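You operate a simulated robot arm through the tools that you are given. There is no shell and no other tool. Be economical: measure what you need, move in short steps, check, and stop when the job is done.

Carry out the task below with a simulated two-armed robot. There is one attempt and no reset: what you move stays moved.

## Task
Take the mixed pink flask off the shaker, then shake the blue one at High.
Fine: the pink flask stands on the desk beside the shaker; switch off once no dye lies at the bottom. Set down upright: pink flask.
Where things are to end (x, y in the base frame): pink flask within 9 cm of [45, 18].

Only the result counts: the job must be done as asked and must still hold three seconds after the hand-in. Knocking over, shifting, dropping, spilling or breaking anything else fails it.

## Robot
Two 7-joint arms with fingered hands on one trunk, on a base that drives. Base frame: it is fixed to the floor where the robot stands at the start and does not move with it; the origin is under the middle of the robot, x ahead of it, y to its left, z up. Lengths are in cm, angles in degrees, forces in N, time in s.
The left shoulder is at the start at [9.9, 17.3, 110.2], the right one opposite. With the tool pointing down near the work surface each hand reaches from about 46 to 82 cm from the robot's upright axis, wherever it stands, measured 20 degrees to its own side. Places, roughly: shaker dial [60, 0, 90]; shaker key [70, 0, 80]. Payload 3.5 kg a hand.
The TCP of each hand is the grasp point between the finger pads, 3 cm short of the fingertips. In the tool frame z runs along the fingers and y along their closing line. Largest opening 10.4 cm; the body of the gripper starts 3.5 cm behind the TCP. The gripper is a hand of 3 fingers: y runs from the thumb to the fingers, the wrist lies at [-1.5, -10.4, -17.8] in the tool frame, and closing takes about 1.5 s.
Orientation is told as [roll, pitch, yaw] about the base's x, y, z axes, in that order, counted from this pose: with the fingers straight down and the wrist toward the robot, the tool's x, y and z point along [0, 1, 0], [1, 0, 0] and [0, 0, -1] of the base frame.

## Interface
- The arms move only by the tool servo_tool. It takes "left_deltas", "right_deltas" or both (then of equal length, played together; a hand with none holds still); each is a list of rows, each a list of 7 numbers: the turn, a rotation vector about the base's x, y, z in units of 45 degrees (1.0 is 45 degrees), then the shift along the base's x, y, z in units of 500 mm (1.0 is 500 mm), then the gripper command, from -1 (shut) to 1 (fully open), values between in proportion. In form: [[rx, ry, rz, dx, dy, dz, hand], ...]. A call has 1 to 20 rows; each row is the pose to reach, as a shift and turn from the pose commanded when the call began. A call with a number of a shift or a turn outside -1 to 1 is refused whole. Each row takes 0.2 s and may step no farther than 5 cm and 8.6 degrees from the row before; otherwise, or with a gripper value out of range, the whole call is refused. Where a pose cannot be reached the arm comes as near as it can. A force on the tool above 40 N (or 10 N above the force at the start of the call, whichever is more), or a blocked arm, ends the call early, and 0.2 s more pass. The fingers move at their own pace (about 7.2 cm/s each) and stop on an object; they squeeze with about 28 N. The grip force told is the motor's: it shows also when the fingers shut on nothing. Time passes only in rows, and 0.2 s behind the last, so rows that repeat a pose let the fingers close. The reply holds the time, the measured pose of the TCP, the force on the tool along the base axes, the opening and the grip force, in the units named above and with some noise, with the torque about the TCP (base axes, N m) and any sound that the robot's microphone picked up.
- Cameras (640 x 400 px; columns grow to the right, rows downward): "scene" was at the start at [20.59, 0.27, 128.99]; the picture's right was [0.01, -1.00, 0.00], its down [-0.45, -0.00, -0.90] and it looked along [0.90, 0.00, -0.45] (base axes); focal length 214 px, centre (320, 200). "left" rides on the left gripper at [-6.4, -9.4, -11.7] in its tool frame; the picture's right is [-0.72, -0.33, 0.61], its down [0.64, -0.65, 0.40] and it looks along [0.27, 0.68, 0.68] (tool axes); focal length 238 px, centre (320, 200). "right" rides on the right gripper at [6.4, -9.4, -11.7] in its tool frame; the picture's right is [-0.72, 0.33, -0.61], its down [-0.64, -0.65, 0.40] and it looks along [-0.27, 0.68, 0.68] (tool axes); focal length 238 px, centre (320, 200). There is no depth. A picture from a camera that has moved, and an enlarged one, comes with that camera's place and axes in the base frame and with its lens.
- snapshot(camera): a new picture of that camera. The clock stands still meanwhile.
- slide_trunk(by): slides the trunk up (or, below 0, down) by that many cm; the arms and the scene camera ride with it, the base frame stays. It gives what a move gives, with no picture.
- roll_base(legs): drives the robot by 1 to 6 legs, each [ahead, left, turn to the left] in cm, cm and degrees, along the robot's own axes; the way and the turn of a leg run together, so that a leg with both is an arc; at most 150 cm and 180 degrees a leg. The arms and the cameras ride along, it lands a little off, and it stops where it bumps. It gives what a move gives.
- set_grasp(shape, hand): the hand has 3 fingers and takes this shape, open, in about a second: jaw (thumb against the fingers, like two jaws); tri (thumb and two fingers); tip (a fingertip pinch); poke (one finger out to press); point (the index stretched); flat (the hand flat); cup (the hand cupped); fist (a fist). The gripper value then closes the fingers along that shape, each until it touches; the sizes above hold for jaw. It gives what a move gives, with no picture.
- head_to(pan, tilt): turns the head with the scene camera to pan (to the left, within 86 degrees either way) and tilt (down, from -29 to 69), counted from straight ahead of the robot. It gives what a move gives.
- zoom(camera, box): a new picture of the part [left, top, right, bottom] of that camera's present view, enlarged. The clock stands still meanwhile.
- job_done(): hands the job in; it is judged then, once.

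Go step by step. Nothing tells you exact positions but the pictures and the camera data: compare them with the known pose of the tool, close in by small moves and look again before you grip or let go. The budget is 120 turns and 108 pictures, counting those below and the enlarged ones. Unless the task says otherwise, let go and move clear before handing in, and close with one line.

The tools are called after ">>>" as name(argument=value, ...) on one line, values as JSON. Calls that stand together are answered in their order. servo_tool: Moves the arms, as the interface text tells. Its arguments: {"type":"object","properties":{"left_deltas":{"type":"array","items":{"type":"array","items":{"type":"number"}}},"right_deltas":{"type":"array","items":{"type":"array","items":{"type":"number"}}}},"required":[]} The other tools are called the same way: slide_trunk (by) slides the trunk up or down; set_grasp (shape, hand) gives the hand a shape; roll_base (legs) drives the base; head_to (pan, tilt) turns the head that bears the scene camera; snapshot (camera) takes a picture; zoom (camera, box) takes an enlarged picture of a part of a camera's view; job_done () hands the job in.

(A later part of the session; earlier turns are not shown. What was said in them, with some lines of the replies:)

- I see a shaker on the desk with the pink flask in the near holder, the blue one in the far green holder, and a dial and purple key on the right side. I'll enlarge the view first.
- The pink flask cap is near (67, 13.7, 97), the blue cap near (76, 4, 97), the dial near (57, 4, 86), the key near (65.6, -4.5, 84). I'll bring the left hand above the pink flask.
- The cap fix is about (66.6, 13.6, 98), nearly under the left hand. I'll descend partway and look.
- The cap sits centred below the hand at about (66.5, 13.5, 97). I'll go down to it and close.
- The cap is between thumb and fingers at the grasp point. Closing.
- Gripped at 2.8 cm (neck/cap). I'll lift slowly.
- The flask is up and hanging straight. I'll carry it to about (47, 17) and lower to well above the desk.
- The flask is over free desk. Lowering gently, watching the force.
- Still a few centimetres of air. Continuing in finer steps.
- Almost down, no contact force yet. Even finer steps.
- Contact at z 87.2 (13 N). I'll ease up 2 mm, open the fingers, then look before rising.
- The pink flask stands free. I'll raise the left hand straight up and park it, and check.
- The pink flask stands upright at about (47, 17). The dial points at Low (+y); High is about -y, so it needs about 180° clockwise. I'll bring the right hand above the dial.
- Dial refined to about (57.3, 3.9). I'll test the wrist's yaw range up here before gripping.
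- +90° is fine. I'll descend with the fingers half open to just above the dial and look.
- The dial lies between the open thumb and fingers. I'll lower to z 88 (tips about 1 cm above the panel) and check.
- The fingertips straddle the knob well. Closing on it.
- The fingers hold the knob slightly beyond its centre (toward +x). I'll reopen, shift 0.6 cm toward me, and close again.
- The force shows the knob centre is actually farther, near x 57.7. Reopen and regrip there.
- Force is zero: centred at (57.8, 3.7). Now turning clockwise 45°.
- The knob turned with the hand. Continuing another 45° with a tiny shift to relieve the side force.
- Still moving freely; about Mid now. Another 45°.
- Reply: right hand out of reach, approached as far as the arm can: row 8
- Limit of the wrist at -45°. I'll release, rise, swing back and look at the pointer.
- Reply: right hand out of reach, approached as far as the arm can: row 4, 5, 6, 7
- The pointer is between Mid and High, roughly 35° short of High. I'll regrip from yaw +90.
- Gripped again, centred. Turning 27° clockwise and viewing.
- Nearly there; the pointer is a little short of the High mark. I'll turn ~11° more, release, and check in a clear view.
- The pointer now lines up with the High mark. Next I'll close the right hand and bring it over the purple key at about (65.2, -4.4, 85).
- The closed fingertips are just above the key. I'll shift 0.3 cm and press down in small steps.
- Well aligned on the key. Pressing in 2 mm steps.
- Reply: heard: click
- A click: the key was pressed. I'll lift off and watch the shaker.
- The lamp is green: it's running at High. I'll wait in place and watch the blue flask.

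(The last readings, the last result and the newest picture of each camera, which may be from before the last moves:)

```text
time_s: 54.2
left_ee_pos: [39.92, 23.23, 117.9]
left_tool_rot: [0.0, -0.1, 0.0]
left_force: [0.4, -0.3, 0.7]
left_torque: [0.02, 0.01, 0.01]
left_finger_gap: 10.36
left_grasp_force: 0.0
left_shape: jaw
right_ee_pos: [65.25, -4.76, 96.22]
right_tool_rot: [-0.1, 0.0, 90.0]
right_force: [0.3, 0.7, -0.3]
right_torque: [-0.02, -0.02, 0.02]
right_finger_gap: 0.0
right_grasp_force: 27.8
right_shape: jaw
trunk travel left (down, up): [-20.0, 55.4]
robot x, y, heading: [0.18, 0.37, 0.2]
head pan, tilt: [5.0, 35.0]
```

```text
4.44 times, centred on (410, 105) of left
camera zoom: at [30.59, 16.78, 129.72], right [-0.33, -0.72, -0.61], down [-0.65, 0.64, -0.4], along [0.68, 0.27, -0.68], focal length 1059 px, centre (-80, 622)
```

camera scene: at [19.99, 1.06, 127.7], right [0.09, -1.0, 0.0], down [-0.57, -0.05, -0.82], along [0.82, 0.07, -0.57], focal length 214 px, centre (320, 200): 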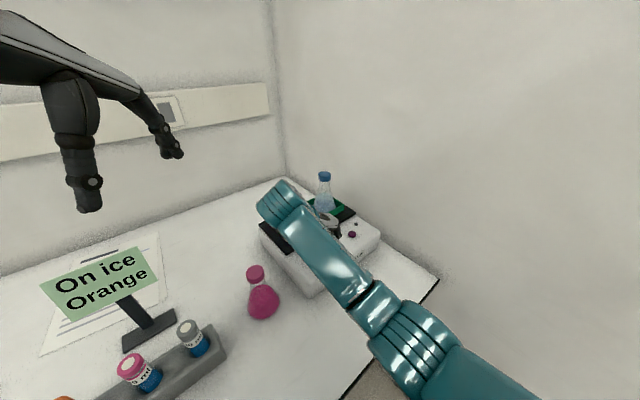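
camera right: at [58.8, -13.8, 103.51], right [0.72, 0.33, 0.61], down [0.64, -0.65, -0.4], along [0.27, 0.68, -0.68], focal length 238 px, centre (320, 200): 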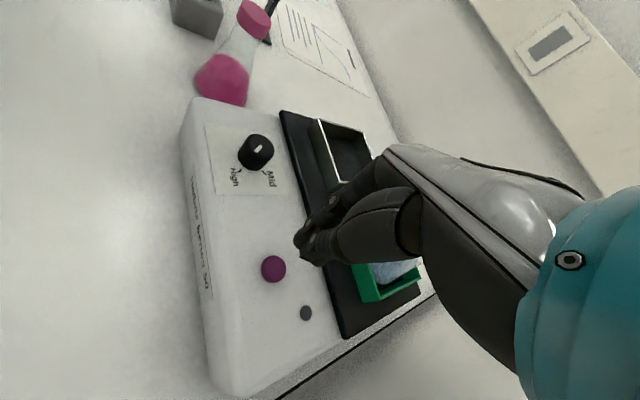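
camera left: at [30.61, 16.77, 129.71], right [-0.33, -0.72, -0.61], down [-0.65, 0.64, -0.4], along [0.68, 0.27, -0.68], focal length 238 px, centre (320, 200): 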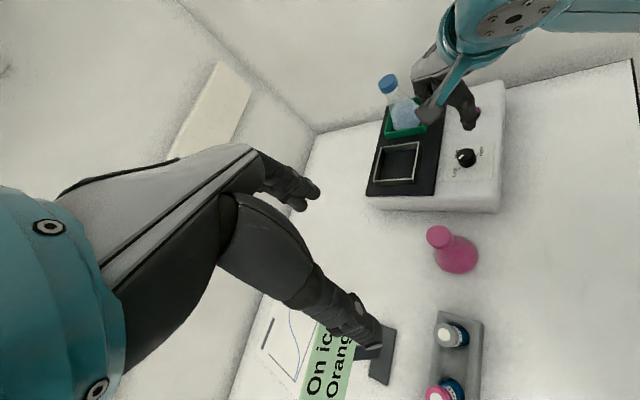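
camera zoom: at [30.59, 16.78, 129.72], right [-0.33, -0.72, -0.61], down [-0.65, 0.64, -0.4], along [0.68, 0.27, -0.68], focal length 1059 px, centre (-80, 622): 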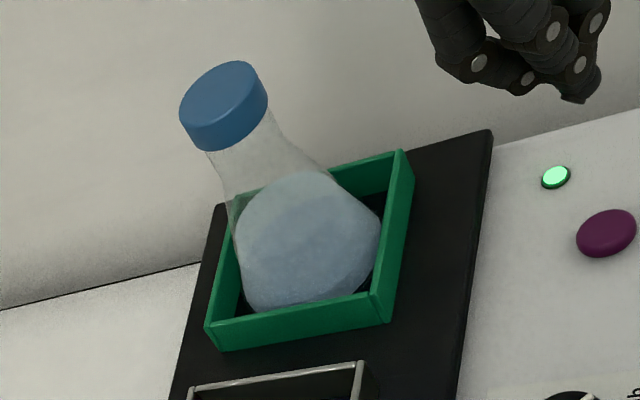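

The lamp is lit; the liquid shows a slightly deeper lower part still. Waiting several seconds more.

>>> servo_tool(right_deltas=[[0, 0, 0, 0, 0, 0, -1], [0, 0, 0, 0, 0, 0, -1], [0, 0, 0, 0, 0, 0, -1], [0, 0, 0, 0, 0, 0, -1], [0, 0, 0, 0, 0, 0, -1], [0, 0, 0, 0, 0, 0, -1], [0, 0, 0, 0, 0, 0, -1], [0, 0, 0, 0, 0, 0, -1], [0, 0, 0, 0, 0, 0, -1], [0, 0, 0, 0, 0, 0, -1], [0, 0, 0, 0, 0, 0, -1], [0, 0, 0, 0, 0, 0, -1], [0, 0, 0, 0, 0, 0, -1], [0, 0, 0, 0, 0, 0, -1], [0, 0, 0, 0, 0, 0, -1], [0, 0, 0, 0, 0, 0, -1], [0, 0, 0, 0, 0, 0, -1], [0, 0, 0, 0, 0, 0, -1], [0, 0, 0, 0, 0, 0, -1], [0, 0, 0, 0, 0, 0, -1]])

>>> zoom(camera="scene", box=[300, 160, 350, 225])

>>> zoom(camera="left", box=[360, 60, 460, 150])

```text
time_s: 58.4
left_ee_pos: [39.98, 23.17, 118.05]
left_tool_rot: [0.0, 0.0, 0.0]
left_force: [0.2, -0.2, -0.1]
left_torque: [0.04, 0.0, -0.01]
left_finger_gap: 10.37
left_grasp_force: 0.1
left_shape: jaw
right_ee_pos: [65.23, -4.81, 96.22]
right_tool_rot: [0.1, 0.0, 89.9]
right_force: [-0.5, -1.0, -0.3]
right_torque: [0.02, 0.03, -0.01]
right_finger_gap: 0.0
right_grasp_force: 28.4
right_shape: jaw
trunk travel left (down, up): [-20.0, 55.4]
robot x, y, heading: [-0.09, -0.22, -0.2]
head pan, tilt: [5.0, 35.0]
```

```text
6.15 times, centred on (325, 192) of scene
camera zoom: at [20.19, 0.99, 127.65], right [0.09, -1.0, 0.0], down [-0.57, -0.05, -0.82], along [0.82, 0.07, -0.57], focal length 1320 px, centre (289, 246)
```

zoom: 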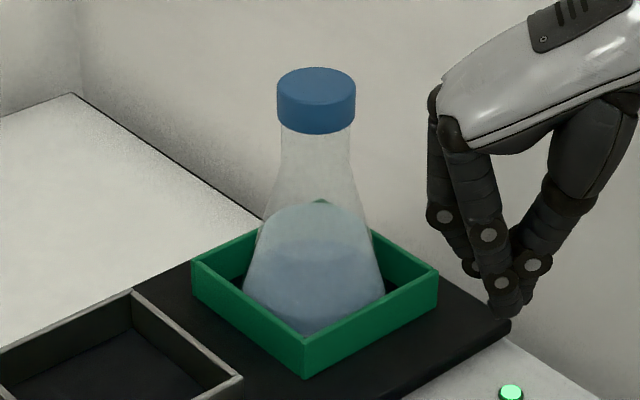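

```text
4.44 times, centred on (410, 105) of left
camera zoom: at [30.59, 16.78, 129.72], right [-0.33, -0.72, -0.61], down [-0.65, 0.64, -0.4], along [0.68, 0.27, -0.68], focal length 1059 px, centre (-80, 622)
```

zoom: 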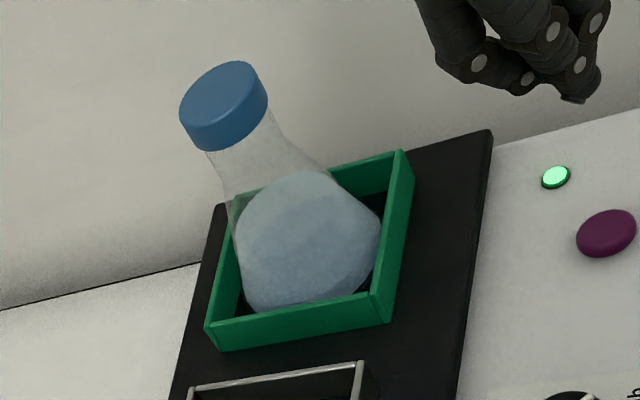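

The motor runs, but I need a closer look at the flask bottom. I'll bring the left hand's camera near (a pose already used over the empty holder).

>>> servo_tool(left_deltas=[[0, 0, 0, 0.08, -0.02, 0, 1], [0, 0, 0, 0.16, -0.05, 0, 1], [0, 0, 0, 0.24, -0.08, 0, 1], [0, 0, 0, 0.32, -0.11, 0, 1], [0, 0, 0, 0.4, -0.14, 0, 1], [0, 0, 0, 0.48, -0.17, 0, 1], [0, 0, 0, 0.532, -0.18, -0.05, 1], [0, 0, 0, 0.532, -0.18, -0.13, 1], [0, 0, 0, 0.532, -0.18, -0.21, 1], [0, 0, 0, 0.532, -0.18, -0.29, 1], [0, 0, 0, 0.532, -0.18, -0.36, 1], [0, 0, 0, 0.532, -0.18, -0.38, 1]])

>>> snapshot(camera="left")

>>> zoom(camera="left", box=[310, 40, 470, 210])

```text
time_s: 61.0
left_ee_pos: [66.73, 14.08, 99.03]
left_tool_rot: [-0.1, 0.0, 0.0]
left_force: [0.5, -0.4, -0.5]
left_torque: [0.04, 0.0, 0.01]
left_finger_gap: 10.34
left_grasp_force: 0.1
left_shape: jaw
right_ee_pos: [65.29, -4.71, 96.29]
right_tool_rot: [0.0, 0.0, 90.0]
right_force: [-0.2, -0.8, 0.9]
right_torque: [0.01, 0.01, 0.02]
right_finger_gap: 0.0
right_grasp_force: 27.7
right_shape: jaw
trunk travel left (down, up): [-20.0, 55.4]
robot x, y, heading: [-0.11, -0.07, 0.2]
head pan, tilt: [5.0, 35.0]
```

```text
36 pictures are left
camera left: at [57.13, 7.72, 110.79], right [-0.33, -0.72, -0.61], down [-0.65, 0.64, -0.41], along [0.68, 0.27, -0.68], focal length 238 px, centre (320, 200)
```

left: 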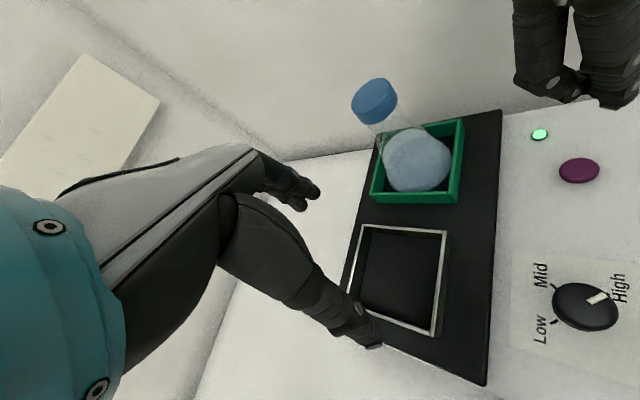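

```text
2.35 times, centred on (390, 125) of left
camera zoom: at [57.13, 7.72, 110.79], right [-0.33, -0.72, -0.61], down [-0.65, 0.64, -0.41], along [0.68, 0.27, -0.68], focal length 561 px, centre (155, 376)
```

zoom: 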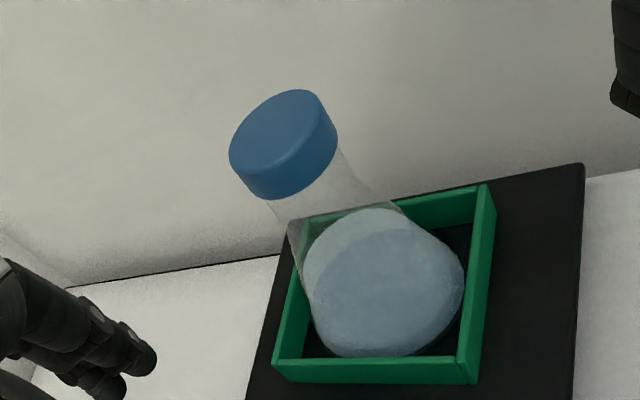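

I'll wait and compare the same view.

>>> servo_tool(right_deltas=[[0, 0, 0, 0, 0, 0, -1], [0, 0, 0, 0, 0, 0, -1], [0, 0, 0, 0, 0, 0, -1], [0, 0, 0, 0, 0, 0, -1], [0, 0, 0, 0, 0, 0, -1], [0, 0, 0, 0, 0, 0, -1], [0, 0, 0, 0, 0, 0, -1], [0, 0, 0, 0, 0, 0, -1], [0, 0, 0, 0, 0, 0, -1], [0, 0, 0, 0, 0, 0, -1], [0, 0, 0, 0, 0, 0, -1], [0, 0, 0, 0, 0, 0, -1], [0, 0, 0, 0, 0, 0, -1], [0, 0, 0, 0, 0, 0, -1], [0, 0, 0, 0, 0, 0, -1], [0, 0, 0, 0, 0, 0, -1], [0, 0, 0, 0, 0, 0, -1], [0, 0, 0, 0, 0, 0, -1], [0, 0, 0, 0, 0, 0, -1], [0, 0, 0, 0, 0, 0, -1]])

>>> zoom(camera="left", box=[310, 40, 470, 210])

>>> zoom(camera="scene", box=[300, 160, 350, 225])

```text
time_s: 65.2
left_ee_pos: [66.57, 14.01, 99.08]
left_tool_rot: [0.0, 0.1, -0.1]
left_force: [-0.6, 0.5, 0.9]
left_torque: [0.02, 0.02, 0.0]
left_finger_gap: 10.37
left_grasp_force: 0.1
left_shape: jaw
right_ee_pos: [65.41, -4.93, 96.21]
right_tool_rot: [0.0, -0.1, 90.0]
right_force: [-0.1, -0.3, -0.8]
right_torque: [0.01, 0.01, 0.03]
right_finger_gap: 0.0
right_grasp_force: 28.7
right_shape: jaw
trunk travel left (down, up): [-20.0, 55.4]
robot x, y, heading: [0.02, -0.34, -0.1]
head pan, tilt: [5.0, 35.0]
```

```text
2.35 times, centred on (390, 125) of left
camera zoom: at [57.14, 7.71, 110.79], right [-0.33, -0.72, -0.61], down [-0.65, 0.64, -0.4], along [0.68, 0.27, -0.68], focal length 561 px, centre (155, 376)
```

zoom: 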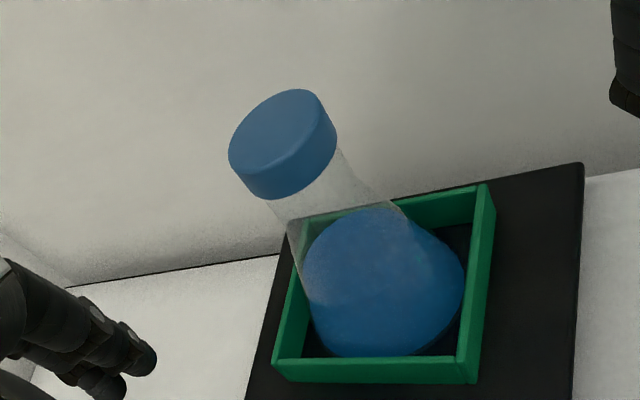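

```text
6.15 times, centred on (325, 192) of scene
camera zoom: at [20.19, 0.99, 127.65], right [0.09, -1.0, 0.0], down [-0.57, -0.05, -0.82], along [0.82, 0.07, -0.57], focal length 1320 px, centre (289, 246)
```

zoom: 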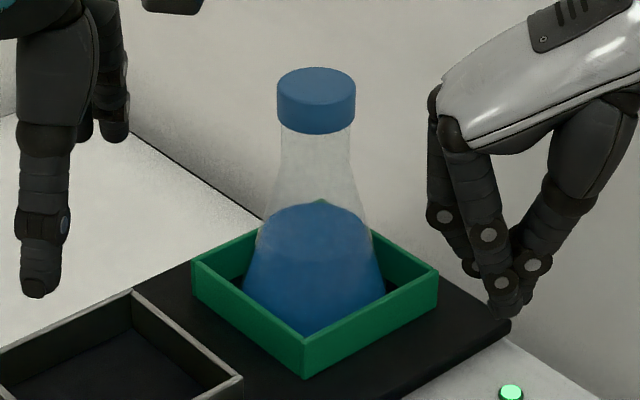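

The liquid has turned evenly deep blue with no layer at the bottom: mixed. I'll press the key again to switch off.

>>> servo_tool(right_deltas=[[0, 0, 0, 0, 0, -0.08, -1], [0, 0, 0, 0, 0, -0.145, -1], [0, 0, 0, 0, 0, -0.162, -1], [0, 0, 0, 0, 0, -0.17, -1], [0, 0, 0, 0, 0, -0.176, -1], [0, 0, 0, 0, 0, -0.182, -1]])

```text
time_s: 66.6
left_ee_pos: [66.57, 14.24, 98.98]
left_tool_rot: [0.0, -0.1, 0.1]
left_force: [-0.4, -0.8, 0.2]
left_torque: [0.01, -0.02, 0.04]
left_finger_gap: 10.37
left_grasp_force: 0.0
left_shape: jaw
right_ee_pos: [65.31, -4.72, 87.21]
right_tool_rot: [-0.1, 0.1, 90.0]
right_force: [0.5, 0.0, 2.8]
right_torque: [0.0, -0.06, -0.02]
right_finger_gap: 0.0
right_grasp_force: 28.2
right_shape: jaw
trunk travel left (down, up): [-20.0, 55.4]
robot x, y, heading: [0.02, 0.32, -0.1]
head pan, tilt: [5.0, 35.0]
heard: click
```

Click heard. I'll withdraw both hands upward and check the lamp and flasks.

>>> servo_tool(right_deltas=[[0, 0, 0, 0, 0, 0.05, -1], [0, 0, 0, 0, 0, 0.13, -1], [0, 0, 0, 0, 0, 0.22, -1], [0, 0, 0, 0, -0.04, 0.3, -1], [0, 0, 0, 0, -0.1, 0.36, -1], [0, 0, 0, 0, -0.18, 0.4, -1]], left_deltas=[[0, 0, 0, 0, 0, 0.05, 1], [0, 0, 0, 0, 0, 0.13, 1], [0, 0, 0, 0, 0, 0.21, 1], [0, 0, 0, 0, 0, 0.29, 1], [0, 0, 0, -0.05, 0.02, 0.34, 1], [0, 0, 0, -0.12, 0.05, 0.36, 1]])

>>> snapshot(camera="scene")

>>> zoom(camera="scene", box=[230, 160, 390, 330])

>>> snapshot(camera="left")

```text
time_s: 68.2
left_ee_pos: [59.71, 17.93, 117.29]
left_tool_rot: [-0.3, -0.3, 0.6]
left_force: [-0.4, 0.5, 0.0]
left_torque: [-0.03, 0.01, -0.04]
left_finger_gap: 10.38
left_grasp_force: 0.2
left_shape: jaw
right_ee_pos: [63.49, -9.72, 106.59]
right_tool_rot: [0.8, 0.8, 93.6]
right_force: [0.1, 0.8, 0.3]
right_torque: [-0.01, -0.01, -0.04]
right_finger_gap: 0.0
right_grasp_force: 27.9
right_shape: jaw
right hand out of reach, approached as far as the arm can: row 6
trunk travel left (down, up): [-20.0, 55.4]
robot x, y, heading: [-0.08, 0.01, 0.3]
head pan, tilt: [5.0, 35.0]
stopped in row 6 (right hand): the arm was blocked; the commanded pose is now the measured one
```

```text
32 pictures are left
camera scene: at [19.43, 2.07, 127.82], right [0.1, -1.0, 0.01], down [-0.57, -0.06, -0.82], along [0.82, 0.08, -0.57], focal length 214 px, centre (320, 200)
```

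scene: 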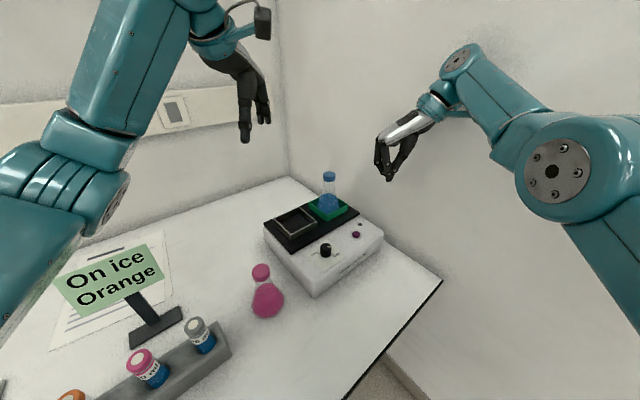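

```text
2.35 times, centred on (310, 245) of scene
camera zoom: at [19.43, 2.07, 127.82], right [0.1, -1.0, 0.01], down [-0.57, -0.06, -0.82], along [0.82, 0.08, -0.57], focal length 505 px, centre (344, 94)
```

zoom: 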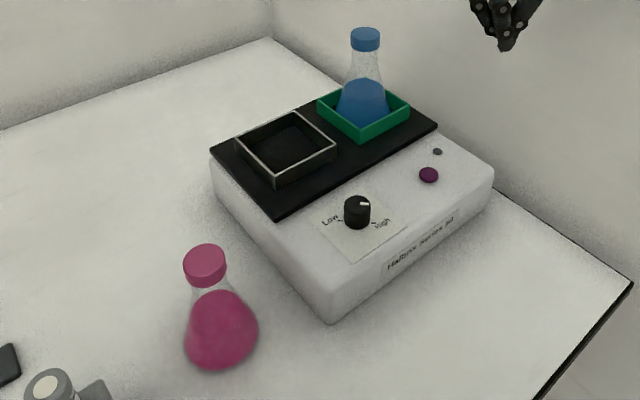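

```text
30 pictures are left
camera left: at [50.34, 11.55, 129.11], right [-0.32, -0.73, -0.61], down [-0.66, 0.63, -0.41], along [0.68, 0.27, -0.68], focal length 238 px, centre (320, 200)
```

left: 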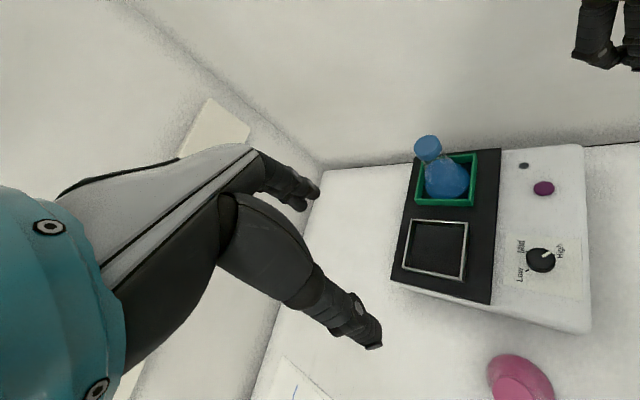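

The lamp is off, the blue is uniform, and pink stands upright. The right arm touched the side wall while withdrawing; I'll ease it off and then check once more.

>>> servo_tool(right_deltas=[[0, 0, 0, 0, 0.03, 0, -1], [0, 0, 0, 0, 0.07, 0.01, -1], [0, 0, 0, 0, 0.1, 0.02, -1], [0, 0, 0, 0, 0.1, 0.02, -1], [0, 0, 0, 0, 0.1, 0.02, -1]])

>>> snapshot(camera="scene")

>>> zoom(camera="scene", box=[230, 160, 390, 330])

```text
time_s: 69.4
left_ee_pos: [60.34, 17.09, 117.06]
left_tool_rot: [0.1, 0.1, 0.5]
left_force: [0.3, -0.1, -0.1]
left_torque: [0.02, 0.0, -0.02]
left_finger_gap: 10.4
left_grasp_force: 0.0
left_shape: jaw
right_ee_pos: [63.46, -6.5, 106.94]
right_tool_rot: [1.0, 0.4, 92.8]
right_force: [0.1, 0.8, 0.3]
right_torque: [-0.01, 0.0, -0.02]
right_finger_gap: 0.0
right_grasp_force: 28.1
right_shape: jaw
right hand out of reach, approached as far as the arm can: row 2, 3, 4, 5
trunk travel left (down, up): [-20.0, 55.4]
robot x, y, heading: [-0.33, 0.34, 0.4]
head pan, tilt: [5.0, 35.0]
```

```text
29 pictures are left
camera scene: at [20.05, 1.32, 127.65], right [0.09, -1.0, 0.0], down [-0.57, -0.05, -0.82], along [0.82, 0.08, -0.57], focal length 214 px, centre (320, 200)
```

scene: 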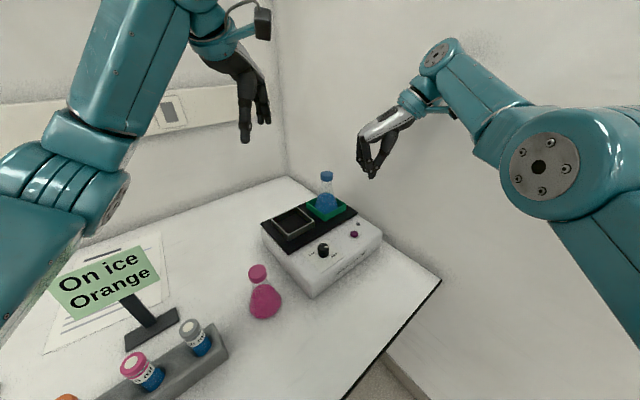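

```text
2.35 times, centred on (310, 245) of scene
camera zoom: at [20.05, 1.32, 127.65], right [0.09, -1.0, 0.0], down [-0.57, -0.05, -0.82], along [0.82, 0.08, -0.57], focal length 505 px, centre (344, 94)
```

zoom: 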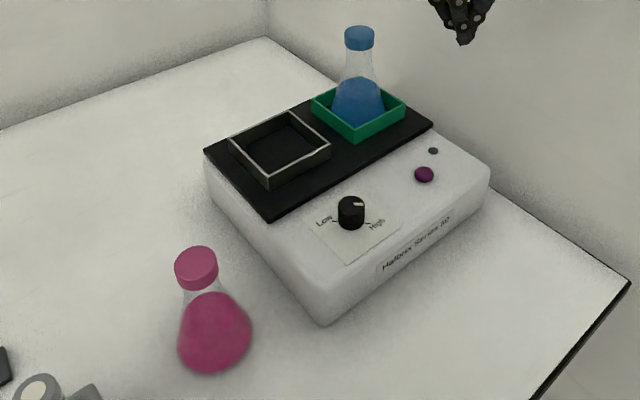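

Everything is in place: the pink flask is upright near (47, 17), the dial is at High, the lamp is off, the blue flask is evenly mixed, and both hands are clear. Handing in.

>>> job_done()

```text
The job is handed in.
```

The pink flask stands upright on the desk beside the shaker at about (47, 17). The blue flask was shaken at High until no dye was visible at the bottom, and the shaker is switched off. While withdrawing, the right arm was blocked, probably by the side wall. I eased it off, and the last picture showed nothing moved.
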